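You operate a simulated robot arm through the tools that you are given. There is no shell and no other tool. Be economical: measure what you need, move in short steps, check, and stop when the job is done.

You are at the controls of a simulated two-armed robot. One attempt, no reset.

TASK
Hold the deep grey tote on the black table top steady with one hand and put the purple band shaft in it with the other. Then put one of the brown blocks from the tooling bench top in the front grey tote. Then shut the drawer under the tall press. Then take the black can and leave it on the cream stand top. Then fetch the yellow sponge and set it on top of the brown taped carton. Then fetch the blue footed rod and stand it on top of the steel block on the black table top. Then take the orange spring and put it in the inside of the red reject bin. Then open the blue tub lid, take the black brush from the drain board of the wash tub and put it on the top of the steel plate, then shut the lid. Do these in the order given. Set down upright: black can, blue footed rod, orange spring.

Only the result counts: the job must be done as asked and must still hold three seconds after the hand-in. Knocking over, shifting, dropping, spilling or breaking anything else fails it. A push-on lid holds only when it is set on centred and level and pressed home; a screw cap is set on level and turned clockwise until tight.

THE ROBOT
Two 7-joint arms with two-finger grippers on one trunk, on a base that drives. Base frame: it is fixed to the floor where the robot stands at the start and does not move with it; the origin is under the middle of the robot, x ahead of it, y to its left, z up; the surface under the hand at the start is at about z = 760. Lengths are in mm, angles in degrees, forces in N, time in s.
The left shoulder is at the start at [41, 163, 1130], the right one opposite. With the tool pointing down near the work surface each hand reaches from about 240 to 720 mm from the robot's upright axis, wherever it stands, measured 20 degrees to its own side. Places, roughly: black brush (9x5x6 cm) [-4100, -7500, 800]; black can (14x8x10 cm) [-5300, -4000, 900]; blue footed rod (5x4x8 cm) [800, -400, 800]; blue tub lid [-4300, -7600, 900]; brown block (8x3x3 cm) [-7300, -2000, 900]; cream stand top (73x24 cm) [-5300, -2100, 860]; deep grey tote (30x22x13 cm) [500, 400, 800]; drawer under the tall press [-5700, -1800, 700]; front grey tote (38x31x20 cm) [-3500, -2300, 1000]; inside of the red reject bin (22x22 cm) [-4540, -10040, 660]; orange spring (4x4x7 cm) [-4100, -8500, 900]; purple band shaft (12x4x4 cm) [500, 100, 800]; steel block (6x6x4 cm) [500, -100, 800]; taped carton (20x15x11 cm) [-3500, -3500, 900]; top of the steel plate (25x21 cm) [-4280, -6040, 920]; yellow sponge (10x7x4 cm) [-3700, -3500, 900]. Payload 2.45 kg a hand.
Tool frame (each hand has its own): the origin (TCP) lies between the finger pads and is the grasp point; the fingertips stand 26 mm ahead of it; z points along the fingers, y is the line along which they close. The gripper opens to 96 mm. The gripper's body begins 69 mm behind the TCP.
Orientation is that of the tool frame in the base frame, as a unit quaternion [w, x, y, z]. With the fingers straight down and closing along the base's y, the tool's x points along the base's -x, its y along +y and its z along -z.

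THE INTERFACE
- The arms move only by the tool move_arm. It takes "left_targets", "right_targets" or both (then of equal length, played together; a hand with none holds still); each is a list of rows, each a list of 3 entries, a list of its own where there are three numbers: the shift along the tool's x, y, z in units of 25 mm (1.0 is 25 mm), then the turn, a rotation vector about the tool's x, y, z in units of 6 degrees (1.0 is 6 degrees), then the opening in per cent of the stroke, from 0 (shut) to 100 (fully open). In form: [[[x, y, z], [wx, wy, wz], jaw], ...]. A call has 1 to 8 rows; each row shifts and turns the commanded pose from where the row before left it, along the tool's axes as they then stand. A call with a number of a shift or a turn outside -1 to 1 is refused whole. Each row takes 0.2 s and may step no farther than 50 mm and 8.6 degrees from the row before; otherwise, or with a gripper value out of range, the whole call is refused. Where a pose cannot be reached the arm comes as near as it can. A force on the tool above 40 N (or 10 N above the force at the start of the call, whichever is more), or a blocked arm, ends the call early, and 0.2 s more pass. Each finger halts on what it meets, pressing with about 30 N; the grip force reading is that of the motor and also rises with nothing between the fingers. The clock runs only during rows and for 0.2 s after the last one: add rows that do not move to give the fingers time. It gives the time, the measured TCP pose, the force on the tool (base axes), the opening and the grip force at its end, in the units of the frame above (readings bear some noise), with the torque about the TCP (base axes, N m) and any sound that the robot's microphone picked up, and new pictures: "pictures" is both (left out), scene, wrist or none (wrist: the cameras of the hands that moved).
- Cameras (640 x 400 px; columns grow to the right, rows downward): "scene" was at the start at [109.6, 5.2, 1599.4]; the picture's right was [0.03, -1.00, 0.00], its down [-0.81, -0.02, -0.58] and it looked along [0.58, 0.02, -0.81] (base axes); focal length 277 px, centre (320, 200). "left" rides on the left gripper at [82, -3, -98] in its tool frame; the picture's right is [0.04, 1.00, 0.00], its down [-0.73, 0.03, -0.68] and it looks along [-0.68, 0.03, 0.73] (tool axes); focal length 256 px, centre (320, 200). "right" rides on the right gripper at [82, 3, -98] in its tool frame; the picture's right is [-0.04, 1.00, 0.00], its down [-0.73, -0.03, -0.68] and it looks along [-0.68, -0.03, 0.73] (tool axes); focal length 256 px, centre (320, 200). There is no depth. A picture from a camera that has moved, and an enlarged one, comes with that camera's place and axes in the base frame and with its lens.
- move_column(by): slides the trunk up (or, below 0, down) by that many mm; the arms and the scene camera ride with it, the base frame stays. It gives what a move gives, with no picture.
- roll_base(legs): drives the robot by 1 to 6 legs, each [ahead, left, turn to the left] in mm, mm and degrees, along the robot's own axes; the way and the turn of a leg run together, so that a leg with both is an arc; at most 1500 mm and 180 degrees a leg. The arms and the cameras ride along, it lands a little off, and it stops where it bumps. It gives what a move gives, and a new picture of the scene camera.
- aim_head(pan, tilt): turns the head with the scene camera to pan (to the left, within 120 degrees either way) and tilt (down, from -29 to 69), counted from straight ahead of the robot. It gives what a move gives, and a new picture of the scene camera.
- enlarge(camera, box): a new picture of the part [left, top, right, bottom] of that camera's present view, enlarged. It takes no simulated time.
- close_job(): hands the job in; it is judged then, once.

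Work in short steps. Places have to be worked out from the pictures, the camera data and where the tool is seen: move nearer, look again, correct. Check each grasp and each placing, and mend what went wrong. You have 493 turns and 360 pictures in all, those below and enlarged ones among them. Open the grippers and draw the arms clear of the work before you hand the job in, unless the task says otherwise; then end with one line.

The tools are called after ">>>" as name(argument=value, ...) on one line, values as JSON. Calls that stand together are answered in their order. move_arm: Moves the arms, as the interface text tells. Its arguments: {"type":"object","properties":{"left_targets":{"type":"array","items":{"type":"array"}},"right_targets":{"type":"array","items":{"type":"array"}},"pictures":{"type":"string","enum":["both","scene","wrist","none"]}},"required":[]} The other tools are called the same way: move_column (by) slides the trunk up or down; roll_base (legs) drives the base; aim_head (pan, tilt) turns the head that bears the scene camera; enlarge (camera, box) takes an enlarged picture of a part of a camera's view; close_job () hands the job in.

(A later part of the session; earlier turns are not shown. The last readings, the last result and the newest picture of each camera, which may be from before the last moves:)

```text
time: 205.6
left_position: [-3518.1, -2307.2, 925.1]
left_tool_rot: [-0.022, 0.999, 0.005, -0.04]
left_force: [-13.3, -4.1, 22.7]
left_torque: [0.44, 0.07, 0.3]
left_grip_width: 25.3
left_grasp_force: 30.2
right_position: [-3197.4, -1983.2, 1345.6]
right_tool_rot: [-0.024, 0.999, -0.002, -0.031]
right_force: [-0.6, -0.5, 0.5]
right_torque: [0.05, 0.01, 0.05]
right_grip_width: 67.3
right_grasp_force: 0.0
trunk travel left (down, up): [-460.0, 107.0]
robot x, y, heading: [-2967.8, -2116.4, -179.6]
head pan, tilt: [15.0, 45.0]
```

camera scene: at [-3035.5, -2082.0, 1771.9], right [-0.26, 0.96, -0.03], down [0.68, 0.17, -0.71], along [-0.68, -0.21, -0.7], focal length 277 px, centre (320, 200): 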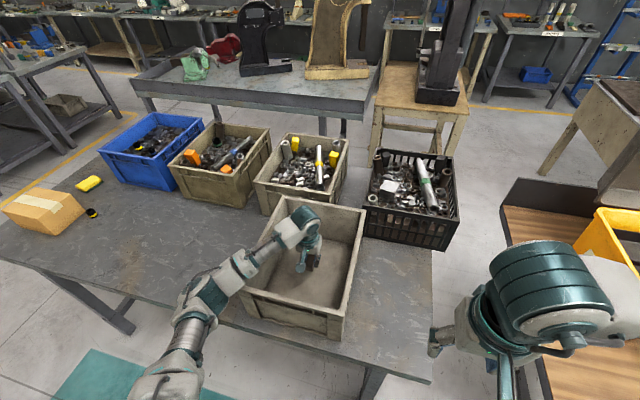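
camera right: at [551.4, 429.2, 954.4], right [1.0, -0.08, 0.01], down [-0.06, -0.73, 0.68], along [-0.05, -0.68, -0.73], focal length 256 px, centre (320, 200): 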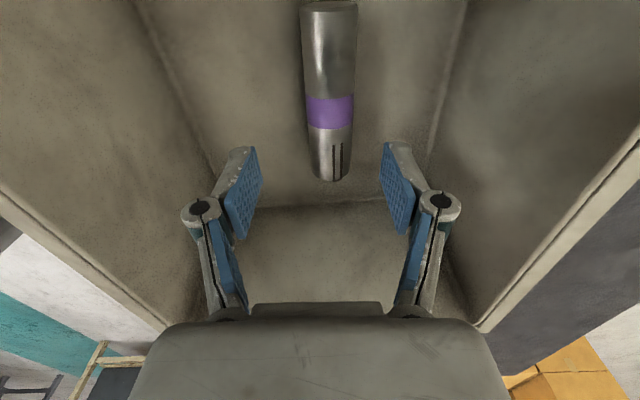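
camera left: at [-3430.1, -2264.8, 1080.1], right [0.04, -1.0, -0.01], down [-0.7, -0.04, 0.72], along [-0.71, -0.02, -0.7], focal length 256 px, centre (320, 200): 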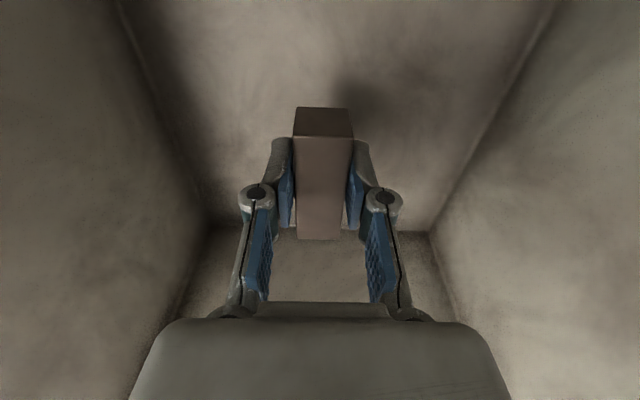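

Floor contact. I'll release and rise.

>>> move_arm(left_targets=[[[0, 0, -0.2], [0, 0, 0], 0], [[0, 0, 0], [0, 0, 0], 50], [[0, 0, 0], [0, 0, 0], 60], [[0, 0, -0.7], [0, 0, 0], 60], [[0, 0, -1], [0, 0, 0], 60], [[0, 0, -1], [0, 0, 0], 60], [[0, 0, -1], [0, 0, 0], 60], [[0, 0, -1], [0, 0, 0], 60]], pictures="wrist")

```text
time: 207.3
left_position: [-3517.4, -2294.8, 1036.5]
left_tool_rot: [-0.014, 1.0, 0.003, -0.024]
left_force: [0.4, -0.6, 0.7]
left_torque: [0.09, 0.0, -0.01]
left_grip_width: 57.4
left_grasp_force: 0.0
right_position: [-3210.9, -1963.1, 1338.8]
right_tool_rot: [-0.019, 0.999, -0.003, -0.025]
right_force: [0.5, -0.1, -1.2]
right_torque: [0.01, 0.03, 0.03]
right_grip_width: 67.0
right_grasp_force: 0.0
trunk travel left (down, up): [-460.0, 107.0]
robot x, y, heading: [-2963.6, -2111.7, -179.5]
head pan, tilt: [15.0, 45.0]
camera left: at [-3428.5, -2293.8, 1132.3], right [0.04, -1.0, -0.03], down [-0.7, -0.05, 0.71], along [-0.71, -0.01, -0.7], focal length 256 px, centre (320, 200)
```

left: 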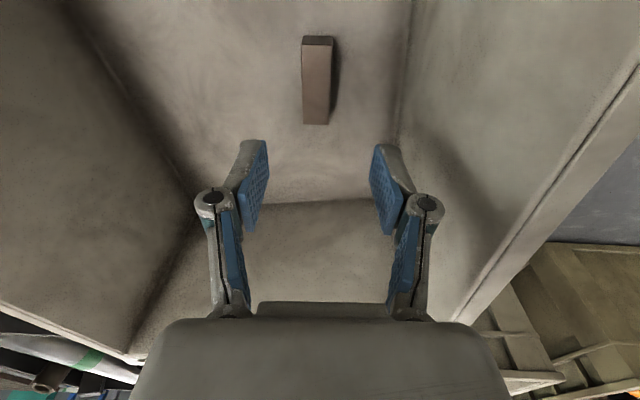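

The block lies in the tote. I'll rise, retract and back away, then check the tilt readings.

>>> move_arm(left_targets=[[[0, 0, -1], [0, 0, 0], 60], [[0, 0, -1], [0, 0, 0], 60], [[0, 0, -1], [0, 0, 0], 60], [[0, 0, -1], [0, 0, 0], 60], [[0, 0, -1], [0, 0, 0], 60], [[0, 0, -1], [0, 0, 0], 60], [[0, 0, -1], [0, 0, 0], 60]], pictures="none")

>>> roll_base(legs=[[-400, 0, 0]])

>>> move_column(by=-160)

```text
time: 209.2
left_position: [-3502.9, -2278.1, 1213.6]
left_tool_rot: [-0.008, 1.0, 0.001, -0.027]
left_force: [-0.2, -0.3, -0.7]
left_torque: [0.07, -0.01, -0.01]
left_grip_width: 57.5
left_grasp_force: 0.0
right_position: [-3205.5, -1940.9, 1339.4]
right_tool_rot: [-0.012, 1.0, -0.005, -0.027]
right_force: [0.3, -1.2, 0.2]
right_torque: [0.02, 0.0, -0.03]
right_grip_width: 67.0
right_grasp_force: 0.1
trunk travel left (down, up): [-460.0, 107.0]
robot x, y, heading: [-2965.4, -2102.3, -179.8]
head pan, tilt: [15.0, 45.0]
stopped in row 7 (left hand): the arm was blocked; the commanded pose is now the measured one
```

```text
time: 211.7
left_position: [-3102.7, -2247.6, 1214.8]
left_tool_rot: [-0.002, 1.0, -0.002, -0.026]
left_force: [0.1, 1.5, 0.5]
left_torque: [-0.06, 0.03, 0.01]
left_grip_width: 57.5
left_grasp_force: 0.0
right_position: [-2807.3, -1911.1, 1335.2]
right_tool_rot: [-0.004, 1.0, -0.007, -0.026]
right_force: [0.0, 0.9, 0.8]
right_torque: [-0.03, -0.03, -0.02]
right_grip_width: 67.3
right_grasp_force: 0.0
trunk travel left (down, up): [-460.0, 107.0]
robot x, y, heading: [-2565.6, -2097.0, -179.5]
head pan, tilt: [15.0, 45.0]
camera scene: at [-2636.5, -2096.9, 1772.0], right [-0.27, 0.96, -0.01], down [0.69, 0.18, -0.71], along [-0.68, -0.2, -0.71], focal length 277 px, centre (320, 200)
```

scene: 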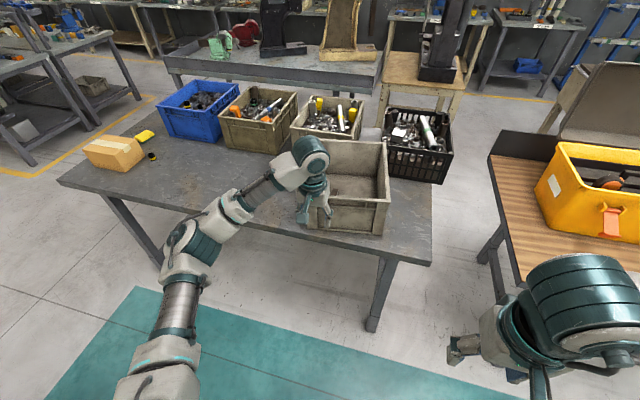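

```text
time: 213.5
left_position: [-3098.5, -2237.1, 1060.7]
left_tool_rot: [0.001, 1.0, -0.004, -0.03]
left_force: [0.3, 0.7, 0.6]
left_torque: [-0.13, 0.04, -0.04]
left_grip_width: 57.7
left_grasp_force: 0.1
right_position: [-2800.0, -1898.2, 1175.3]
right_tool_rot: [0.0, 1.0, -0.01, -0.028]
right_force: [-0.2, 1.1, -1.2]
right_torque: [0.03, -0.03, -0.01]
right_grip_width: 67.0
right_grasp_force: 0.2
trunk travel left (down, up): [-300.0, 267.0]
robot x, y, heading: [-2565.6, -2087.7, -179.7]
head pan, tilt: [15.0, 45.0]
```

The sway is dying down. I'll level both hands (pitch about 3°) and retract the left one, then drive back around to the press drawer.

>>> move_arm(left_targets=[[[1, 0, -0.3], [0, 0.55, 0], 60], [[1, 0, -0.3], [0, 0, 0], 60], [[1, 0, -0.3], [0, 0, 0], 60], [[1, 0, -0.3], [0, 0, 0], 60], [[1, 0, -0.3], [0, 0, 0], 60], [[0.6, 0, 0], [0, 0, 0], 60]], right_targets=[[[0, 0, 0], [0, 0.55, 0], 60], [[0, 0, 0], [0, 0, 0], 60], [[0, 0, 0], [0, 0, 0], 60], [[0, 0, 0], [0, 0, 0], 60], [[0, 0, 0], [0, 0, 0], 60], [[0, 0, 0], [0, 0, 0], 60]], pictures="none")

>>> roll_base(legs=[[0, -1500, 0], [0, -1500, 0], [0, -350, 0]])

```text
time: 215.1
left_position: [-2955.0, -2276.0, 1092.1]
left_tool_rot: [-0.009, 1.0, 0.0, -0.001]
left_force: [-1.0, 0.1, 0.4]
left_torque: [-0.01, 0.02, 0.03]
left_grip_width: 57.6
left_grasp_force: 0.1
right_position: [-2796.8, -1938.8, 1180.4]
right_tool_rot: [-0.013, 1.0, -0.005, -0.002]
right_force: [0.0, 0.4, -0.2]
right_torque: [0.0, 0.0, -0.01]
right_grip_width: 57.7
right_grasp_force: 0.1
trunk travel left (down, up): [-300.0, 267.0]
robot x, y, heading: [-2565.1, -2103.0, -179.5]
head pan, tilt: [15.0, 45.0]
stopped in row 6 (left hand): the arm was blocked; the commanded pose is now the measured one
```

```text
time: 231.4
left_position: [-3008.1, 1039.0, 1086.7]
left_tool_rot: [-0.023, 1.0, -0.001, -0.001]
left_force: [-0.7, -2.2, 0.2]
left_torque: [0.15, -0.05, 0.0]
left_grip_width: 57.6
left_grasp_force: 0.0
right_position: [-2849.1, 1373.9, 1186.6]
right_tool_rot: [-0.028, 1.0, -0.008, -0.002]
right_force: [1.6, 0.4, -0.8]
right_torque: [0.02, 0.06, 0.03]
right_grip_width: 57.6
right_grasp_force: 0.2
trunk travel left (down, up): [-300.0, 267.0]
robot x, y, heading: [-2619.0, 1241.0, -180.3]
head pan, tilt: [15.0, 45.0]
camera scene: at [-2728.9, 1191.1, 1611.4], right [-0.26, 0.97, 0.02], down [0.68, 0.2, -0.7], along [-0.68, -0.17, -0.71], focal length 277 px, centre (320, 200)
```

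scene: 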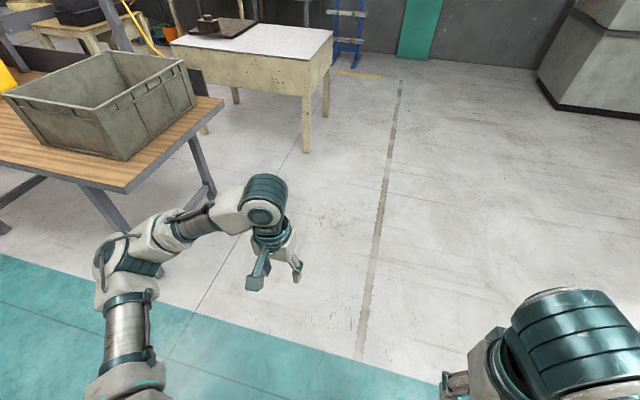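

On to the corridor: forward 3.7 m.

>>> roll_base(legs=[[1500, 0, 0], [1500, 0, 0], [680, 0, 0], [0, 1500, 0], [0, 1500, 0], [0, 100, 0]])

```text
time: 264.1
left_position: [-6759.2, -1962.5, 1104.9]
left_tool_rot: [0.047, 0.998, 0.032, -0.019]
left_force: [-0.3, 2.9, -1.0]
left_torque: [-0.29, -0.03, 0.01]
left_grip_width: 57.8
left_grasp_force: 0.1
right_position: [-6581.2, -1608.7, 1149.9]
right_tool_rot: [-0.042, 0.994, 0.103, -0.017]
right_force: [-1.1, 0.2, 1.4]
right_torque: [-0.08, -0.04, -0.06]
right_grip_width: 57.4
right_grasp_force: 0.1
trunk travel left (down, up): [-300.0, 267.0]
robot x, y, heading: [-6382.5, -1807.4, -178.4]
head pan, tilt: [15.0, 45.0]
stopped in leg 6: the robot was blocked; the commanded pose is now the measured one
camera scene: at [-6503.7, -1849.9, 1608.9], right [-0.28, 0.96, 0.01], down [0.68, 0.21, -0.7], along [-0.67, -0.19, -0.71], focal length 277 px, centre (320, 200)
```

scene: 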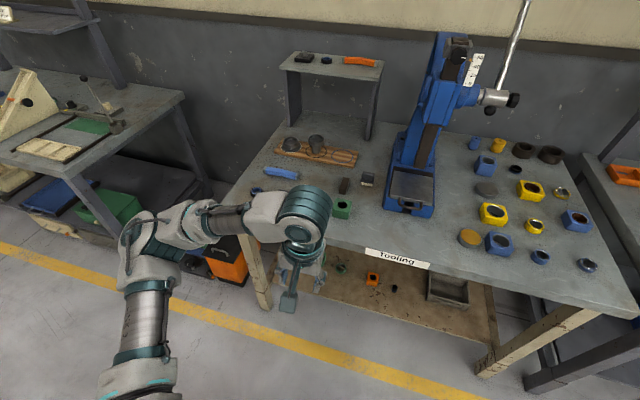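

The drive ended "blocked" and the right hand reads twisted. I'll let things settle, re-read, and look toward the ladder side for any disturbance.

>>> move_arm(right_targets=[[[0, 0, 0], [0, 0, 0], 60], [[0, 0, 0], [0, 0, 0], 60], [[0, 0, 0], [0, 0, 0], 60], [[0, 0, 0], [0, 0, 0], 60], [[0, 0, 0], [0, 0, 0], 60], [[0, 0, 0], [0, 0, 0], 60], [[0, 0, 0], [0, 0, 0], 60], [[0, 0, 0], [0, 0, 0], 60]], pictures="none")

>>> aim_head(pan=-70, tilt=25)

```text
time: 264.8
left_position: [-6715.9, -2121.3, 1077.8]
left_tool_rot: [-0.039, 0.999, 0.003, -0.024]
left_force: [0.1, -2.4, -0.5]
left_torque: [0.26, 0.01, 0.06]
left_grip_width: 57.8
left_grasp_force: 0.1
right_position: [-6556.9, -1784.5, 1185.9]
right_tool_rot: [-0.089, 0.996, 0.017, -0.026]
right_force: [2.1, 0.4, 0.1]
right_torque: [-0.05, 0.12, 0.09]
right_grip_width: 57.6
right_grasp_force: 0.0
trunk travel left (down, up): [-300.0, 267.0]
robot x, y, heading: [-6363.7, -1816.6, -178.1]
head pan, tilt: [15.0, 45.0]
stopped in row 3 (right hand): the arm was blocked; the commanded pose is now the measured one
```

```text
time: 266.4
left_position: [-6716.6, -1949.2, 1105.8]
left_tool_rot: [0.023, 0.999, -0.011, -0.025]
left_force: [0.5, 2.6, -1.2]
left_torque: [-0.18, 0.0, -0.02]
left_grip_width: 57.6
left_grasp_force: 0.1
right_position: [-6562.1, -1604.5, 1169.8]
right_tool_rot: [-0.021, 0.999, 0.004, -0.024]
right_force: [-2.2, -0.7, 1.5]
right_torque: [0.1, -0.07, -0.03]
right_grip_width: 57.7
right_grasp_force: 0.0
trunk travel left (down, up): [-300.0, 267.0]
robot x, y, heading: [-6361.1, -1787.8, -178.5]
head pan, tilt: [-70.0, 25.0]
camera scene: at [-6428.4, -1590.0, 1631.8], right [0.93, 0.37, -0.02], down [0.16, -0.46, -0.88], along [-0.33, 0.81, -0.48], focal length 277 px, centre (320, 200)
```

scene: 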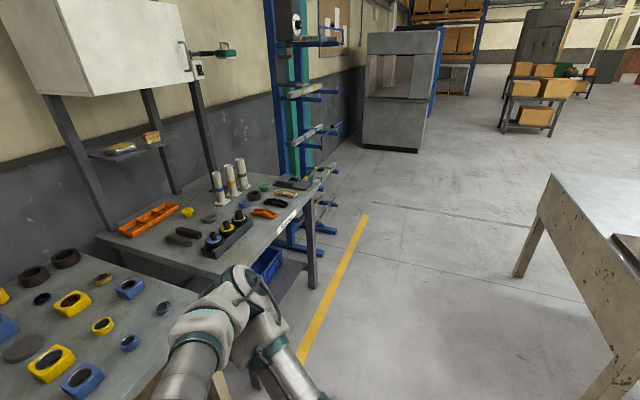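

No damage visible, but strafing has set up a large sway (±90 mm). I'll wait for it to die down and favour forward driving from now on.

>>> move_arm(left_targets=[[[0, 0, 0], [0, 0, 0], 60], [[0, 0, 0], [0, 0, 0], 60], [[0, 0, 0], [0, 0, 0], 60], [[0, 0, 0], [0, 0, 0], 60], [[0, 0, 0], [0, 0, 0], 60], [[0, 0, 0], [0, 0, 0], 60], [[0, 0, 0], [0, 0, 0], 60], [[0, 0, 0], [0, 0, 0], 60]], pictures="none")

>>> move_arm(left_targets=[[[0, 0, 0], [0, 0, 0], 60], [[0, 0, 0], [0, 0, 0], 60], [[0, 0, 0], [0, 0, 0], 60], [[0, 0, 0], [0, 0, 0], 60], [[0, 0, 0], [0, 0, 0], 60], [[0, 0, 0], [0, 0, 0], 60], [[0, 0, 0], [0, 0, 0], 60], [[0, 0, 0], [0, 0, 0], 60]], pictures="none")

>>> move_arm(left_targets=[[[0, 0, 0], [0, 0, 0], 60], [[0, 0, 0], [0, 0, 0], 60], [[0, 0, 0], [0, 0, 0], 60], [[0, 0, 0], [0, 0, 0], 60], [[0, 0, 0], [0, 0, 0], 60], [[0, 0, 0], [0, 0, 0], 60], [[0, 0, 0], [0, 0, 0], 60], [[0, 0, 0], [0, 0, 0], 60]], pictures="none")

>>> move_arm(left_targets=[[[0, 0, 0], [0, 0, 0], 60], [[0, 0, 0], [0, 0, 0], 60], [[0, 0, 0], [0, 0, 0], 60], [[0, 0, 0], [0, 0, 0], 60], [[0, 0, 0], [0, 0, 0], 60], [[0, 0, 0], [0, 0, 0], 60], [[0, 0, 0], [0, 0, 0], 60], [[0, 0, 0], [0, 0, 0], 60]], pictures="none")

```text
time: 266.8
left_position: [-6712.0, -2147.9, 1073.2]
left_tool_rot: [-0.048, 0.999, 0.003, -0.024]
left_force: [0.6, -2.9, -0.1]
left_torque: [0.25, 0.05, 0.05]
left_grip_width: 57.7
left_grasp_force: 0.0
right_position: [-6553.8, -1813.6, 1187.5]
right_tool_rot: [-0.101, 0.994, 0.009, -0.028]
right_force: [1.2, -1.2, -0.4]
right_torque: [0.11, 0.12, 0.05]
right_grip_width: 57.6
right_grasp_force: 0.0
trunk travel left (down, up): [-300.0, 267.0]
robot x, y, heading: [-6355.9, -1822.4, -178.4]
head pan, tilt: [-70.0, 25.0]
stopped in row 2 (right hand): the arm was blocked; the commanded pose is now the measured one
```

```text
time: 267.3
left_position: [-6706.7, -1950.2, 1115.4]
left_tool_rot: [0.035, 0.999, -0.014, -0.034]
left_force: [-0.1, 2.6, -0.1]
left_torque: [-0.22, -0.02, -0.02]
left_grip_width: 57.7
left_grasp_force: 0.1
right_position: [-6549.7, -1604.4, 1170.2]
right_tool_rot: [-0.022, 0.999, 0.0, -0.033]
right_force: [-1.5, 0.3, 0.2]
right_torque: [-0.1, -0.15, -0.02]
right_grip_width: 57.6
right_grasp_force: 0.1
trunk travel left (down, up): [-300.0, 267.0]
robot x, y, heading: [-6361.6, -1798.1, -178.6]
head pan, tilt: [-70.0, 25.0]
stopped in row 2 (left hand): the arm was blocked; the commanded pose is now the measured one
```

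```text
time: 269.3
left_position: [-6708.0, -1970.6, 1110.9]
left_tool_rot: [0.025, 0.999, -0.01, -0.034]
left_force: [0.2, -0.9, -0.3]
left_torque: [0.12, 0.07, -0.01]
left_grip_width: 57.8
left_grasp_force: 0.1
right_position: [-6553.9, -1625.4, 1173.2]
right_tool_rot: [-0.034, 0.999, 0.002, -0.031]
right_force: [-1.4, -0.3, -1.5]
right_torque: [0.11, -0.16, -0.03]
right_grip_width: 57.4
right_grasp_force: 0.0
trunk travel left (down, up): [-300.0, 267.0]
robot x, y, heading: [-6364.1, -1788.1, -178.1]
head pan, tilt: [-70.0, 25.0]
stopped in row 8 (left hand): the arm was blocked; the commanded pose is now the measured one
```

```text
time: 271.3
left_position: [-6697.9, -2050.3, 1100.6]
left_tool_rot: [-0.009, 0.999, -0.006, -0.038]
left_force: [0.5, -0.5, 0.3]
left_torque: [0.16, 0.0, 0.02]
left_grip_width: 57.7
left_grasp_force: 0.0
right_position: [-6541.9, -1709.2, 1185.4]
right_tool_rot: [-0.069, 0.997, 0.004, -0.038]
right_force: [0.7, -0.5, -0.2]
right_torque: [0.03, 0.08, 0.04]
right_grip_width: 57.8
right_grasp_force: 0.1
trunk travel left (down, up): [-300.0, 267.0]
robot x, y, heading: [-6368.7, -1797.0, -178.4]
head pan, tilt: [-70.0, 25.0]
stopped in row 8 (left hand): the arm was blocked; the commanded pose is now the measured one
```

Idle arm rows keep getting interrupted. I'll try turning the base in a small leg (needed anyway) and see how the sway behaves.

>>> roll_base(legs=[[0, 0, -60], [0, 0, -60], [0, 0, -60]])

>>> aim_head(pan=15, tilt=45)

```text
time: 279.6
left_position: [-6029.2, -1548.5, 1103.7]
left_tool_rot: [0.037, 0.011, 0.999, -0.001]
left_force: [0.1, 0.5, 1.3]
left_torque: [-0.03, -0.05, 0.0]
left_grip_width: 57.6
left_grasp_force: 0.1
right_position: [-6186.7, -1890.0, 1180.9]
right_tool_rot: [0.035, -0.002, 0.997, -0.062]
right_force: [0.3, 0.1, -0.3]
right_torque: [0.03, -0.05, 0.01]
right_grip_width: 57.5
right_grasp_force: 0.1
trunk travel left (down, up): [-300.0, 267.0]
robot x, y, heading: [-6368.0, -1785.4, 1.4]
head pan, tilt: [-70.0, 25.0]
camera scene: at [-6296.5, -1816.6, 1643.7], right [-0.93, -0.36, 0.02], down [-0.16, 0.36, -0.92], along [0.33, -0.86, -0.39], focal length 277 px, centre (320, 200)
```

scene: 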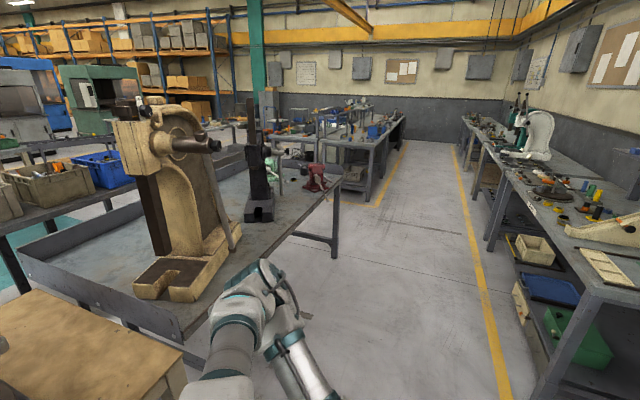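

```text
time: 281.2
left_position: [-6033.0, -1530.6, 1103.4]
left_tool_rot: [0.039, 0.007, 0.999, -0.004]
left_force: [0.3, 0.5, 0.2]
left_torque: [-0.06, -0.03, -0.01]
left_grip_width: 57.6
left_grasp_force: 0.1
right_position: [-6191.5, -1871.7, 1184.4]
right_tool_rot: [0.038, -0.004, 0.997, -0.065]
right_force: [-0.9, -0.8, -0.6]
right_torque: [0.02, -0.11, 0.04]
right_grip_width: 57.7
right_grasp_force: 0.0
trunk travel left (down, up): [-300.0, 267.0]
robot x, y, heading: [-6367.5, -1774.8, 1.3]
head pan, tilt: [15.0, 45.0]
camera scene: at [-6257.4, -1693.2, 1610.4], right [0.28, -0.96, 0.03], down [-0.68, -0.22, -0.7], along [0.68, 0.17, -0.71], focal length 277 px, centre (320, 200)
```

scene: 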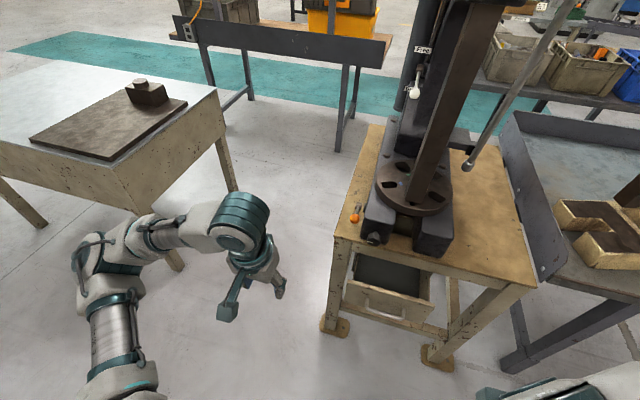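

The sway has settled after turning. The drawer front is around x≈−5777, y −1679..−1978. I'll level the left hand and tilt the right fingers forward to push with.

>>> move_arm(right_targets=[[[0, 0, 0], [-0.6, -0.9, 0], 0], [[0, 0, 0], [-0.6, -0.9, 0], 0], [[0, 0, 0], [0, -1, 0], 0], [[0, 0, 0], [0, -1, 0], 0], [[0, 0, 0], [0, -1, 0], 0], [[0, 0, 0], [0, -1, 0], 0], [[0, 0, 0], [0, -1, 0], 0], [[0, 0, 0], [0, -1, 0], 0]], left_targets=[[[0, 0, 0], [0, 0.75, 0], 60], [[0, 0, 0], [0, 0, 0], 60], [[0, 0, 0], [0, 0, 0], 60], [[0, 0, 0], [0, 0, 0], 60], [[0, 0, 0], [0, 0, 0], 60], [[0, 0, 0], [0, 0, 0], 60], [[0, 0, 0], [0, 0, 0], 60], [[0, 0, 0], [0, 0, 0], 60]], pictures="none")

>>> move_column(by=-200)

>>> move_arm(right_targets=[[[0, 0, 0.8], [0, -0.5, 0], 0], [[0, 0, 0.8], [0, -0.5, 0], 0], [[0, 0, 0.8], [0, -0.5, 0], 0], [[0, 0, 0], [0, 0, 0], 0]], pictures="both")

```text
time: 283.2
left_position: [-6033.0, -1554.6, 1108.7]
left_tool_rot: [-0.002, 0.007, 1.0, 0.01]
left_force: [-0.4, -0.3, -0.1]
left_torque: [0.02, 0.02, 0.04]
left_grip_width: 57.4
left_grasp_force: 0.0
right_position: [-6186.2, -1871.8, 1243.4]
right_tool_rot: [0.43, -0.004, 0.903, 0.013]
right_force: [1.2, 7.8, 18.0]
right_torque: [0.31, 2.57, -1.28]
right_grip_width: 0.0
right_grasp_force: 28.4
right hand out of reach, approached as far as the arm can: row 4, 5, 6, 7, 8
trunk travel left (down, up): [-300.0, 267.0]
robot x, y, heading: [-6367.3, -1777.7, 1.1]
head pan, tilt: [15.0, 45.0]
stopped in row 8 (left hand): the arm was blocked; the commanded pose is now the measured one
```

```text
time: 284.2
left_position: [-6031.5, -1593.5, 1042.7]
left_tool_rot: [-0.007, 0.007, 1.0, 0.03]
left_force: [0.2, -1.0, -0.3]
left_torque: [0.09, -0.01, -0.02]
left_grip_width: 57.6
left_grasp_force: 0.0
right_position: [-6182.0, -1915.2, 1167.3]
right_tool_rot: [0.425, 0.009, 0.904, 0.034]
right_force: [0.6, -1.2, 1.4]
right_torque: [0.11, 0.19, 0.16]
right_grip_width: 0.3
right_grasp_force: 28.3
trunk travel left (down, up): [-229.0, 337.0]
robot x, y, heading: [-6365.1, -1773.1, 1.6]
head pan, tilt: [15.0, 45.0]
stopped: the force on the tool passed its limit at 64 N (the readings are from after the stop); the commanded pose is now the measured one
```

```text
time: 284.6
left_position: [-6038.4, -1568.8, 1042.3]
left_tool_rot: [-0.001, 0.007, 1.0, 0.019]
left_force: [-0.8, 0.4, -0.3]
left_torque: [-0.04, 0.0, 0.01]
left_grip_width: 57.7
left_grasp_force: 0.0
right_position: [-6186.6, -1885.9, 1175.9]
right_tool_rot: [0.437, 0.001, 0.899, 0.02]
right_force: [0.7, -0.4, -0.1]
right_torque: [-0.02, -0.01, -0.06]
right_grip_width: 0.0
right_grasp_force: 28.3
right hand out of reach, approached as far as the arm can: row 1
trunk travel left (down, up): [-229.0, 337.0]
robot x, y, heading: [-6367.8, -1771.5, 1.4]
head pan, tilt: [15.0, 45.0]
stopped in row 1 (right hand): the force on the tool passed its limit at 94 N (the readings are from after the stop); the commanded pose is now the measured one
camera scene: at [-6208.6, -1756.2, 1539.5], right [0.28, -0.96, -0.01], down [-0.68, -0.19, -0.71], along [0.68, 0.2, -0.71], focal length 277 px, centre (320, 200)
camera right: at [-6314.7, -1885.3, 1171.8], right [0.01, 1.0, 0.07], down [-0.08, -0.07, 0.99], along [1.0, -0.01, 0.08], focal length 256 px, centre (320, 200)
```

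scene: 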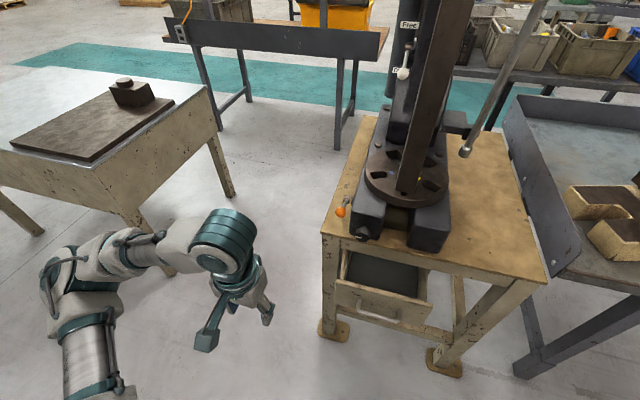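
right: 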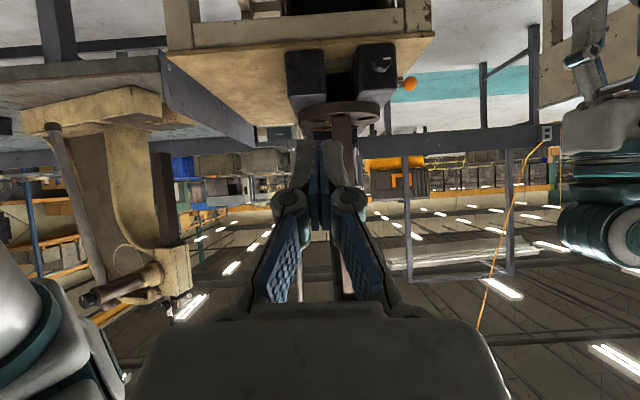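

The right hand was too close to the body for that tilt. I'll move it 150 mm straight forward first, then read again.

>>> move_arm(right_targets=[[[-0.61, 0, 0.79], [0, 0, 0], 0], [[-0.61, 0, 0.79], [0, 0, 0], 0], [[-0.61, 0, 0.79], [0, 0, 0], 0], [[-0.61, 0, 0.79], [0, 0, 0], 0], [[-0.61, 0, 0.79], [0, 0, 0], 0], [[-0.61, 0, 0.79], [0, 0, 0], 0]], pictures="none")

>>> move_column(by=-150)

```text
time: 286.1
left_position: [-6040.2, -1602.9, 1047.0]
left_tool_rot: [0.0, 0.011, 1.0, 0.03]
left_force: [-0.2, -0.2, -0.4]
left_torque: [0.03, -0.01, -0.01]
left_grip_width: 57.4
left_grasp_force: 0.1
right_position: [-6037.4, -1921.5, 1172.7]
right_tool_rot: [0.437, 0.009, 0.899, 0.031]
right_force: [0.6, -0.3, 0.1]
right_torque: [0.03, -0.01, 0.04]
right_grip_width: 0.0
right_grasp_force: 29.1
trunk travel left (down, up): [-229.0, 337.0]
robot x, y, heading: [-6366.0, -1781.2, 1.4]
head pan, tilt: [15.0, 45.0]
stopped in row 6 (right hand): the arm was blocked; the commanded pose is now the measured one
```

```text
time: 287.9
left_position: [-6039.7, -1585.5, 896.4]
left_tool_rot: [0.002, 0.009, 1.0, 0.022]
left_force: [-0.5, 1.2, -0.1]
left_torque: [0.01, 0.0, -0.03]
left_grip_width: 57.7
left_grasp_force: 0.1
right_position: [-6039.5, -1901.7, 1025.4]
right_tool_rot: [0.438, 0.004, 0.899, 0.025]
right_force: [-0.1, 0.3, -0.6]
right_torque: [0.04, 0.01, -0.02]
right_grip_width: 0.0
right_grasp_force: 28.5
trunk travel left (down, up): [-79.0, 487.0]
robot x, y, heading: [-6363.8, -1775.1, 1.3]
head pan, tilt: [15.0, 45.0]
```

Now lower the right hand straight down in front of the drawer, stopping to look.

>>> move_arm(right_targets=[[[0.79, 0, 0.62], [0, 0, 0], 0], [[0.79, 0, 0.62], [0, 0, 0], 0], [[0.79, 0, 0.62], [0, 0, 0], 0], [[0.79, 0, 0.62], [0, 0, 0], 0], [[0.79, 0, 0.62], [0, 0, 0], 0], [[0.79, 0, 0.62], [0, 0, 0], 0], [[0.79, 0, 0.62], [0, 0, 0], 0], [[0.79, 0, 0.62], [0, 0, 0], 0]], pictures="none")

>>> move_arm(right_targets=[[[0.79, 0, 0.62], [0, 0, 0], 0], [[0.79, 0, 0.62], [0, 0, 0], 0], [[0.79, 0, 0.62], [0, 0, 0], 0], [[0.79, 0, 0.62], [0, 0, 0], 0]], pictures="both")

```text
time: 289.2
left_position: [-6043.5, -1598.7, 900.1]
left_tool_rot: [0.001, 0.01, 1.0, 0.03]
left_force: [-0.1, -0.3, 0.5]
left_torque: [0.08, -0.01, 0.0]
left_grip_width: 57.7
left_grasp_force: 0.2
right_position: [-6014.3, -1866.8, 984.4]
right_tool_rot: [0.438, 0.01, 0.898, 0.033]
right_force: [7.5, -7.2, 23.0]
right_torque: [-0.3, 3.41, 1.26]
right_grip_width: 0.0
right_grasp_force: 28.5
right hand out of reach, approached as far as the arm can: row 1, 2, 3, 4, 5, 6
trunk travel left (down, up): [-79.0, 487.0]
robot x, y, heading: [-6364.7, -1775.1, 1.5]
head pan, tilt: [15.0, 45.0]
stopped in row 6 (right hand): the force on the tool passed its limit at 69 N (the readings are from after the stop); the commanded pose is now the measured one
```

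```text
time: 289.5
left_position: [-6045.5, -1589.2, 897.5]
left_tool_rot: [0.003, 0.011, 1.0, 0.023]
left_force: [-0.7, 0.3, 0.2]
left_torque: [0.0, -0.03, -0.02]
left_grip_width: 57.9
left_grasp_force: 0.0
right_position: [-6016.6, -1852.8, 986.8]
right_tool_rot: [0.442, 0.008, 0.897, 0.026]
right_force: [7.0, -7.7, 11.7]
right_torque: [-0.27, 1.73, 1.16]
right_grip_width: 0.0
right_grasp_force: 28.4
right hand out of reach, approached as far as the arm can: row 1
trunk travel left (down, up): [-79.0, 487.0]
robot x, y, heading: [-6364.5, -1774.8, 1.4]
head pan, tilt: [15.0, 45.0]
stopped in row 1 (right hand): the force on the tool passed its limit at 82 N (the readings are from after the stop); the commanded pose is now the measured one
camera scene: at [-6046.4, -1748.5, 1362.9], right [0.28, -0.96, 0.0], down [-0.68, -0.2, -0.7], along [0.67, 0.2, -0.71], focal length 277 px, centre (320, 200)
camera right: at [-6144.5, -1851.1, 981.2], right [0.01, 1.0, 0.09], down [-0.09, -0.08, 0.99], along [1.0, -0.02, 0.09], focal length 256 px, centre (320, 200)
```

scene: 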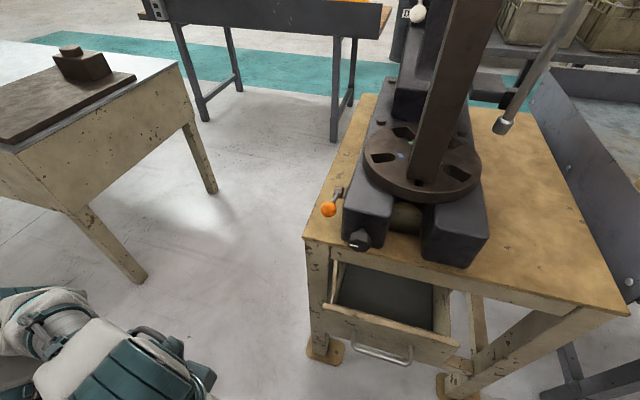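
right: 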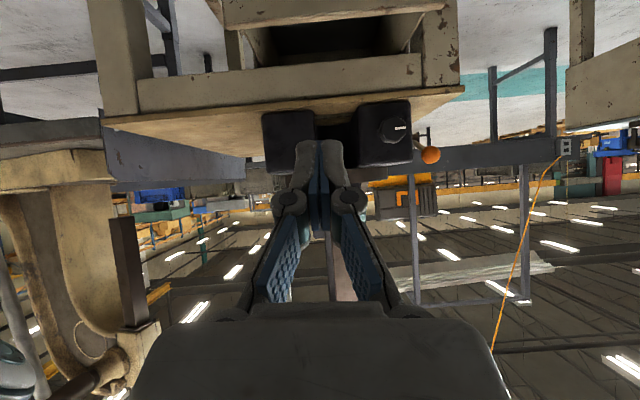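

The drawer front's top edge is near z 768 at x≈−5795, spanning y −1680..−1975. The arm was too folded, so I'll raise the trunk 100, extend forward, then lower in front of the panel.

>>> move_column(by=100)

>>> move_arm(right_targets=[[[-0.61, 0.3, 0.79], [0, 0, 0], 0], [[-0.61, 0.3, 0.79], [0, 0, 0], 0], [[-0.61, 0.3, 0.79], [0, 0, 0], 0], [[-0.61, 0.2, 0.79], [0, 0, 0], 0], [[-0.61, 0, 0.79], [0, 0, 0], 0], [[0.79, 0, 0.62], [0, 0, 0], 0], [[0.79, 0, 0.62], [0, 0, 0], 0], [[0.79, 0, 0.62], [0, 0, 0], 0]], pictures="none")

>>> move_arm(right_targets=[[[0.79, 0, 0.62], [0, 0, 0], 0], [[0.79, 0, 0.62], [0, 0, 0], 0], [[0.79, 0, 0.62], [0, 0, 0], 0], [[0.79, 0, 0.62], [0, 0, 0], 0]], pictures="none")

```text
time: 290.0
left_position: [-6056.3, -1604.8, 928.7]
left_tool_rot: [0.014, 0.01, 0.999, 0.031]
left_force: [0.0, -0.6, 0.4]
left_torque: [0.06, -0.01, -0.04]
left_grip_width: 57.8
left_grasp_force: 0.0
right_position: [-6026.7, -1869.6, 1016.8]
right_tool_rot: [0.452, 0.011, 0.891, 0.036]
right_force: [2.7, -7.0, 13.6]
right_torque: [-0.28, 2.0, 1.12]
right_grip_width: 0.2
right_grasp_force: 29.0
trunk travel left (down, up): [-101.0, 465.0]
robot x, y, heading: [-6369.5, -1781.2, 1.5]
head pan, tilt: [15.0, 45.0]
stopped: the force on the tool passed its limit at 45 N (the readings are from after the stop); the commanded pose is now the measured one
```

```text
time: 291.8
left_position: [-6051.6, -1595.9, 926.3]
left_tool_rot: [0.012, 0.01, 1.0, 0.027]
left_force: [0.7, -0.1, 0.4]
left_torque: [0.0, 0.02, -0.02]
left_grip_width: 57.7
left_grasp_force: 0.0
right_position: [-5896.6, -1829.0, 942.0]
right_tool_rot: [0.448, 0.011, 0.893, 0.032]
right_force: [0.2, 0.0, -0.5]
right_torque: [0.03, 0.0, 0.04]
right_grip_width: 0.1
right_grasp_force: 28.8
trunk travel left (down, up): [-101.0, 465.0]
robot x, y, heading: [-6368.4, -1775.1, 1.2]
head pan, tilt: [15.0, 45.0]
```

```text
time: 292.8
left_position: [-6051.6, -1594.4, 925.6]
left_tool_rot: [0.011, 0.009, 1.0, 0.027]
left_force: [0.8, 0.0, -0.2]
left_torque: [0.0, 0.05, 0.01]
left_grip_width: 57.5
left_grasp_force: 0.0
right_position: [-5896.4, -1817.6, 842.3]
right_tool_rot: [0.448, 0.011, 0.894, 0.03]
right_force: [-0.3, 0.1, 0.2]
right_torque: [0.0, -0.01, -0.04]
right_grip_width: 0.0
right_grasp_force: 28.1
trunk travel left (down, up): [-101.0, 465.0]
robot x, y, heading: [-6367.0, -1783.6, 1.2]
head pan, tilt: [15.0, 45.0]
```

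Good, it's moving freely now. Down another 85 mm to panel height and look.

>>> move_arm(right_targets=[[[0.79, -0.1, 0.62], [0, 0, 0], 0], [[0.79, -0.1, 0.62], [0, 0, 0], 0], [[0.79, -0.1, 0.62], [0, 0, 0], 0], [[0.3, 0, 0.23], [0, 0, 0], 0], [[0, 0, 0], [0, 0, 0], 0]], pictures="both")

```text
time: 294.0
left_position: [-6052.2, -1595.3, 926.3]
left_tool_rot: [0.011, 0.01, 1.0, 0.027]
left_force: [-0.4, -0.2, -0.2]
left_torque: [-0.04, -0.02, -0.01]
left_grip_width: 57.5
left_grasp_force: 0.0
right_position: [-5894.0, -1820.6, 756.2]
right_tool_rot: [0.447, 0.01, 0.894, 0.032]
right_force: [0.6, -0.2, -0.9]
right_torque: [-0.04, 0.01, 0.0]
right_grip_width: 0.0
right_grasp_force: 28.3
trunk travel left (down, up): [-101.0, 465.0]
robot x, y, heading: [-6362.5, -1779.7, 1.3]
head pan, tilt: [15.0, 45.0]
camera scene: at [-6072.5, -1749.3, 1391.4], right [0.28, -0.96, 0.0], down [-0.68, -0.2, -0.7], along [0.67, 0.2, -0.71], focal length 277 px, centre (320, 200)
camera right: at [-6021.6, -1819.2, 748.3], right [0.01, 1.0, 0.1], down [-0.1, -0.1, 0.99], along [0.99, -0.02, 0.1], focal length 256 px, centre (320, 200)
```

scene: 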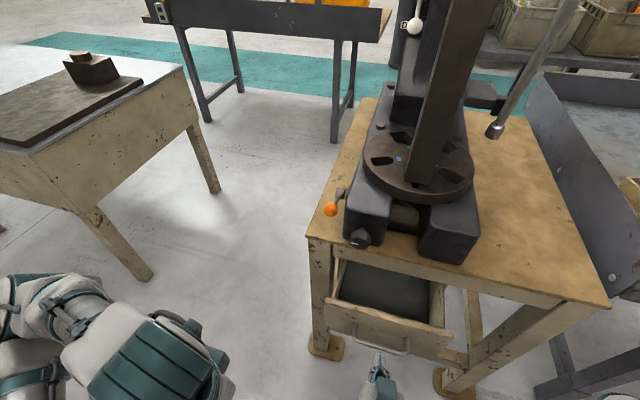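
right: 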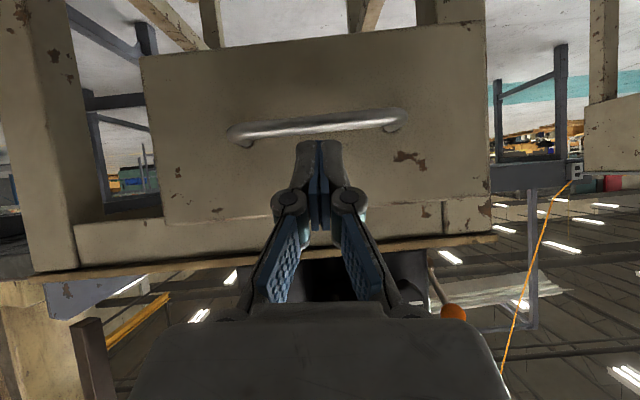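

The fingertips face the panel above the handle. I'll push forward in 25 mm steps, with the force guard set to stop it.

>>> move_arm(right_targets=[[[-0.6, 0, 0.8], [0, 0, 0], 0], [[-0.6, 0, 0.8], [0, 0, 0], 0], [[-0.6, 0, 0.8], [0, 0, 0], 0], [[-0.6, 0, 0.8], [0, 0, 0], 0], [[-0.6, 0, 0.8], [0, 0, 0], 0], [[-0.6, 0, 0.8], [0, 0, 0], 0]], pictures="wrist")

```text
time: 295.4
left_position: [-6050.9, -1594.4, 925.2]
left_tool_rot: [0.01, 0.009, 1.0, 0.027]
left_force: [0.4, 0.0, -0.2]
left_torque: [0.0, -0.04, 0.02]
left_grip_width: 57.5
left_grasp_force: 0.1
right_position: [-5743.2, -1819.0, 756.5]
right_tool_rot: [0.449, 0.009, 0.893, 0.031]
right_force: [0.5, -0.6, -0.3]
right_torque: [-0.01, 0.0, 0.0]
right_grip_width: 0.0
right_grasp_force: 29.0
trunk travel left (down, up): [-101.0, 465.0]
robot x, y, heading: [-6365.6, -1780.8, 1.3]
head pan, tilt: [15.0, 45.0]
camera right: at [-5870.4, -1817.9, 749.3], right [0.01, 1.0, 0.1], down [-0.1, -0.1, 0.99], along [0.99, -0.02, 0.1], focal length 256 px, centre (320, 200)
```

right: 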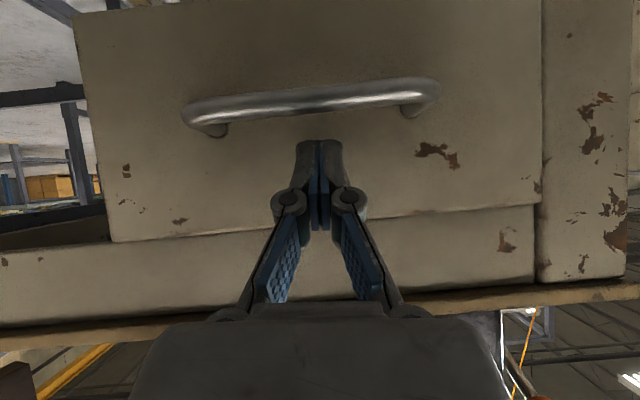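

The panel has moved inward (now at about x −5703). I'll keep pushing until the resistance rises.

>>> move_arm(right_targets=[[[-0.6, 0, 0.8], [0, 0, 0], 0], [[-0.6, 0, 0.8], [0, 0, 0], 0], [[-0.6, 0, 0.8], [0, 0, 0], 0]], pictures="both")

```text
time: 296.0
left_position: [-6057.2, -1596.7, 926.7]
left_tool_rot: [0.014, 0.01, 0.999, 0.027]
left_force: [-1.0, 0.2, 0.1]
left_torque: [0.0, -0.01, 0.02]
left_grip_width: 57.6
left_grasp_force: 0.1
right_position: [-5713.9, -1819.0, 760.7]
right_tool_rot: [0.447, 0.01, 0.894, 0.031]
right_force: [0.3, 0.2, -0.2]
right_torque: [0.0, 0.02, -0.01]
right_grip_width: 0.0
right_grasp_force: 28.0
trunk travel left (down, up): [-101.0, 465.0]
robot x, y, heading: [-6365.8, -1780.2, 1.4]
head pan, tilt: [15.0, 45.0]
stopped in row 2 (right hand): the force on the tool passed its limit at 85 N (the readings are from after the stop); the commanded pose is now the measured one
camera scene: at [-6073.4, -1750.8, 1391.7], right [0.28, -0.96, 0.0], down [-0.68, -0.2, -0.7], along [0.68, 0.2, -0.71], focal length 277 px, centre (320, 200)
camera right: at [-5841.3, -1817.6, 754.0], right [0.01, 1.0, 0.1], down [-0.1, -0.09, 0.99], along [0.99, -0.02, 0.1], focal length 256 px, centre (320, 200)
```

scene: 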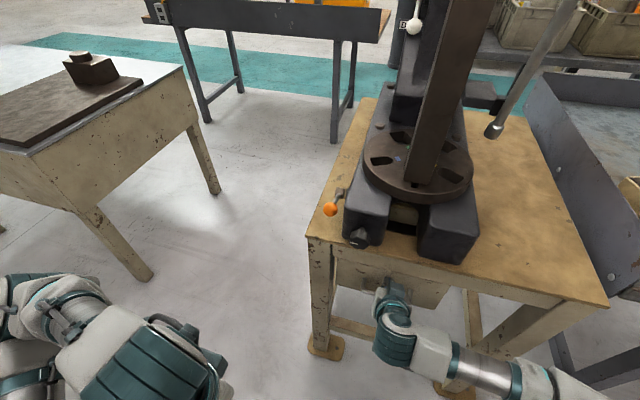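
right: 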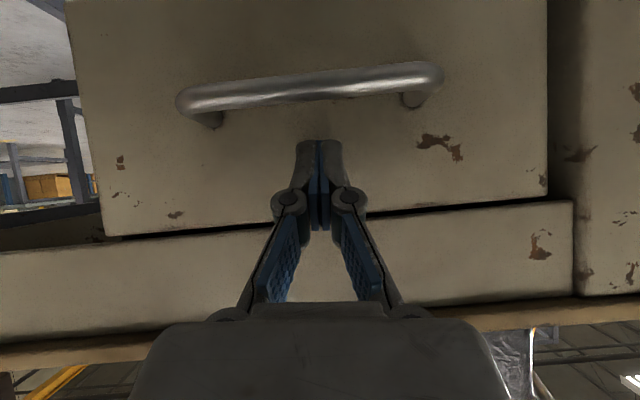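

An 85 N stop, so it's probably at its end stop. I'll press gently once more to confirm it doesn't move further.

>>> move_arm(right_targets=[[[-0.15, 0, 0.2], [0, 0, 0], 0], [[-0.15, 0, 0.2], [0, 0, 0], 0], [[-0.15, 0, 0.2], [0, 0, 0], 0], [[-0.15, 0, 0.2], [0, 0, 0], 0]], pictures="wrist")

```text
time: 296.5
left_position: [-6058.9, -1596.8, 928.5]
left_tool_rot: [0.015, 0.01, 0.999, 0.027]
left_force: [0.2, 0.0, 0.1]
left_torque: [0.0, 0.08, -0.05]
left_grip_width: 57.7
left_grasp_force: 0.0
right_position: [-5710.0, -1818.0, 759.2]
right_tool_rot: [0.443, 0.008, 0.896, 0.031]
right_force: [-7.9, -3.2, 3.6]
right_torque: [-0.04, -0.1, -0.19]
right_grip_width: 0.0
right_grasp_force: 28.8
trunk travel left (down, up): [-101.0, 465.0]
robot x, y, heading: [-6368.9, -1779.3, 1.2]
head pan, tilt: [15.0, 45.0]
stopped in row 2 (right hand): the force on the tool passed its limit at 48 N (the readings are from after the stop); the commanded pose is now the measured one
camera right: at [-5838.5, -1817.2, 753.6], right [0.01, 1.0, 0.09], down [-0.09, -0.09, 0.99], along [1.0, -0.02, 0.09], focal length 256 px, centre (320, 200)
```

right: 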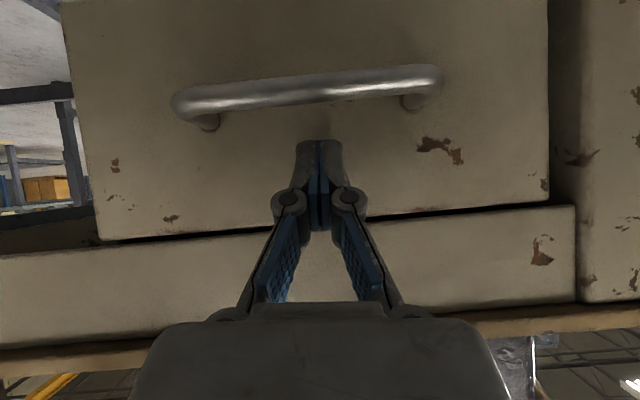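

It resists firmly. I'll zoom in on the scene view to check the drawer is flush.

>>> enlarge(camera="scene", box=[290, 220, 490, 345])

```text
3.20 times, centred on (390, 282) of scene
camera zoom: at [-6071.5, -1751.7, 1391.1], right [0.28, -0.96, 0.0], down [-0.68, -0.2, -0.7], along [0.67, 0.2, -0.71], focal length 888 px, centre (96, -64)
```

zoom: 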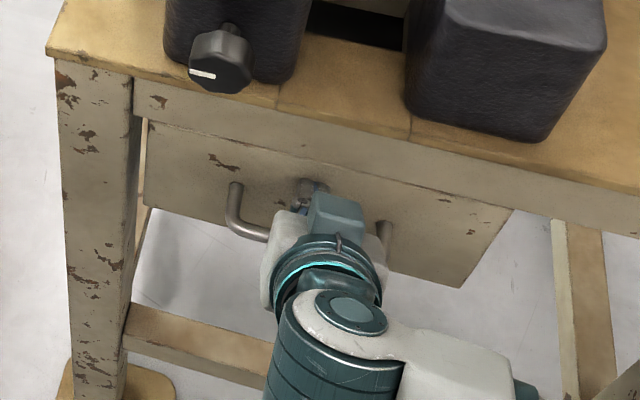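

The drawer is shut. I'll withdraw the right hand, raise it and level it again.

>>> move_arm(right_targets=[[[0.6, 0, -0.8], [0, 0, 0], 0], [[0.6, 0, -0.8], [0, 0, 0], 0], [[0.6, 0, -0.8], [0, 0, 0], 0], [[0.6, 0, -0.8], [0, 0, 0], 0], [[0.6, 0, -0.8], [0, 0, 0], 0], [[-0.6, 0, -0.6], [0, 0, 0], 20], [[-0.6, 0, -0.6], [0, 0, 0], 20], [[-0.6, 0, -0.6], [0, 0, 0], 20]], pictures="none")

>>> move_column(by=150)

>>> move_arm(right_targets=[[[0, 0, 0], [0, 1, 0], 20], [[0, 0, 0], [0, 1, 0], 20], [[0, 0, 0], [0, 1, 0], 20], [[0, 0, 0], [0, 1, 0], 20], [[0, 0, 0], [0, 1, 0], 20], [[0, 0, 0], [0, 1, 0], 20], [[0, 0, 0], [0, 1, 0], 20], [[0, 0, 0], [0, 1, 0], 20]], pictures="none")

```text
time: 298.3
left_position: [-6060.2, -1595.7, 929.4]
left_tool_rot: [0.016, 0.01, 0.999, 0.028]
left_force: [-0.5, -0.2, 0.5]
left_torque: [0.03, -0.02, 0.01]
left_grip_width: 57.6
left_grasp_force: 0.0
right_position: [-5845.3, -1823.1, 825.1]
right_tool_rot: [0.443, 0.008, 0.896, 0.031]
right_force: [-0.8, 0.1, 0.6]
right_torque: [0.01, -0.03, -0.01]
right_grip_width: 18.8
right_grasp_force: 0.0
trunk travel left (down, up): [-101.0, 465.0]
robot x, y, heading: [-6368.1, -1778.5, 1.4]
head pan, tilt: [15.0, 45.0]
```

```text
time: 300.1
left_position: [-6059.7, -1595.7, 1077.8]
left_tool_rot: [0.015, 0.01, 0.999, 0.027]
left_force: [-0.5, -1.1, 0.1]
left_torque: [0.02, -0.02, -0.02]
left_grip_width: 57.7
left_grasp_force: 0.2
right_position: [-5843.2, -1822.8, 972.5]
right_tool_rot: [0.444, 0.007, 0.896, 0.03]
right_force: [0.5, -0.1, 0.0]
right_torque: [0.01, -0.01, -0.01]
right_grip_width: 19.4
right_grasp_force: 0.0
trunk travel left (down, up): [-251.0, 315.0]
robot x, y, heading: [-6365.8, -1779.6, 1.2]
head pan, tilt: [15.0, 45.0]
```

```text
time: 301.9
left_position: [-6058.9, -1595.9, 1078.7]
left_tool_rot: [0.015, 0.01, 0.999, 0.027]
left_force: [1.0, 0.7, 0.5]
left_torque: [-0.02, -0.03, -0.03]
left_grip_width: 57.5
left_grasp_force: 0.1
right_position: [-5844.2, -1823.5, 973.1]
right_tool_rot: [0.04, -0.005, 0.999, 0.031]
right_force: [0.1, 0.1, 1.2]
right_torque: [0.0, 0.0, -0.01]
right_grip_width: 18.9
right_grasp_force: 0.0
trunk travel left (down, up): [-251.0, 315.0]
robot x, y, heading: [-6364.9, -1779.2, 1.4]
head pan, tilt: [15.0, 45.0]
```

Leveling both hands fully and pulling the right one up and back.

>>> move_arm(right_targets=[[[0, 0, -0.7], [0.58, 0.8, 0], 40], [[1, 0, -0.7], [0, 0, 0], 40], [[1, 0, -0.7], [0, 0, 0], 40], [[1, 0, -0.7], [0, 0, 0], 40], [[1, 0, -0.7], [0, 0, 0], 40], [[1, 0, -0.7], [0, 0, 0], 40], [[1, 0, -0.7], [0, 0, 0], 40], [[1, 0, 0], [0, 0, 0], 40]], left_targets=[[[0, 0, 0], [0.55, 0.3, 0], 60], [[0, 0, 0], [0, 0, 0], 60], [[0, 0, 0], [0, 0, 0], 60], [[0, 0, 0], [0, 0, 0], 60], [[0, 0, 0], [0, 0, 0], 60], [[0, 0, 0], [0, 0, 0], 60], [[0, 0, 0], [0, 0, 0], 60], [[0, 0, 0], [0, 0, 0], 60]], pictures="none")

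>>> move_column(by=49)

>>> aim_head(pan=-50, tilt=20)

```text
time: 303.7
left_position: [-6060.0, -1594.5, 1080.0]
left_tool_rot: [0.0, 0.011, 1.0, -0.002]
left_force: [0.6, 0.0, -0.3]
left_torque: [0.01, 0.0, 0.0]
left_grip_width: 57.7
left_grasp_force: 0.1
right_position: [-6021.3, -1825.9, 1096.1]
right_tool_rot: [0.0, -0.006, 1.0, 0.0]
right_force: [0.3, 0.5, 0.1]
right_torque: [0.01, 0.03, 0.02]
right_grip_width: 38.5
right_grasp_force: 0.1
trunk travel left (down, up): [-251.0, 315.0]
robot x, y, heading: [-6365.3, -1778.7, 1.3]
head pan, tilt: [15.0, 45.0]
```

```text
time: 304.6
left_position: [-6058.6, -1594.3, 1126.6]
left_tool_rot: [-0.002, 0.009, 1.0, -0.002]
left_force: [-0.1, 0.9, -0.2]
left_torque: [0.01, 0.04, -0.02]
left_grip_width: 57.4
left_grasp_force: 0.2
right_position: [-6019.1, -1826.9, 1144.7]
right_tool_rot: [-0.001, -0.005, 1.0, 0.0]
right_force: [0.1, 0.4, -0.4]
right_torque: [0.02, 0.02, 0.02]
right_grip_width: 38.3
right_grasp_force: 0.0
trunk travel left (down, up): [-300.0, 266.0]
robot x, y, heading: [-6366.1, -1782.0, 1.2]
head pan, tilt: [15.0, 45.0]
```

```text
time: 305.9
left_position: [-6060.3, -1595.1, 1126.8]
left_tool_rot: [0.0, 0.011, 1.0, -0.002]
left_force: [-0.3, -0.7, -0.4]
left_torque: [0.0, 0.0, 0.0]
left_grip_width: 57.7
left_grasp_force: 0.0
right_position: [-6020.3, -1826.1, 1145.4]
right_tool_rot: [-0.001, -0.005, 1.0, 0.0]
right_force: [0.5, 0.6, 1.2]
right_torque: [0.03, -0.06, -0.02]
right_grip_width: 38.5
right_grasp_force: 0.1
trunk travel left (down, up): [-300.0, 266.0]
robot x, y, heading: [-6366.2, -1780.3, 1.1]
head pan, tilt: [-50.0, 20.0]
camera scene: at [-6268.9, -1846.3, 1651.1], right [-0.75, -0.66, 0.0], down [-0.23, 0.26, -0.94], along [0.62, -0.71, -0.34], focal length 277 px, centre (320, 200)
```

scene: 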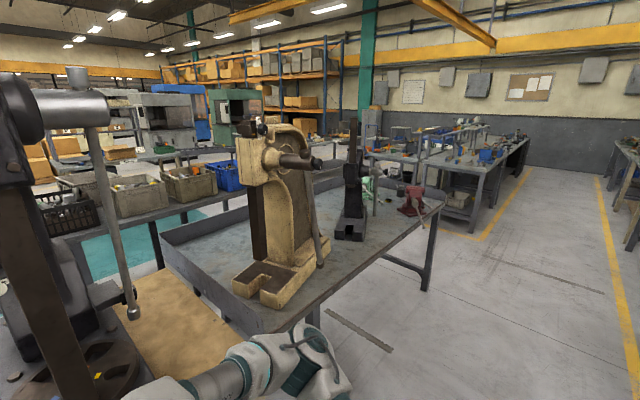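

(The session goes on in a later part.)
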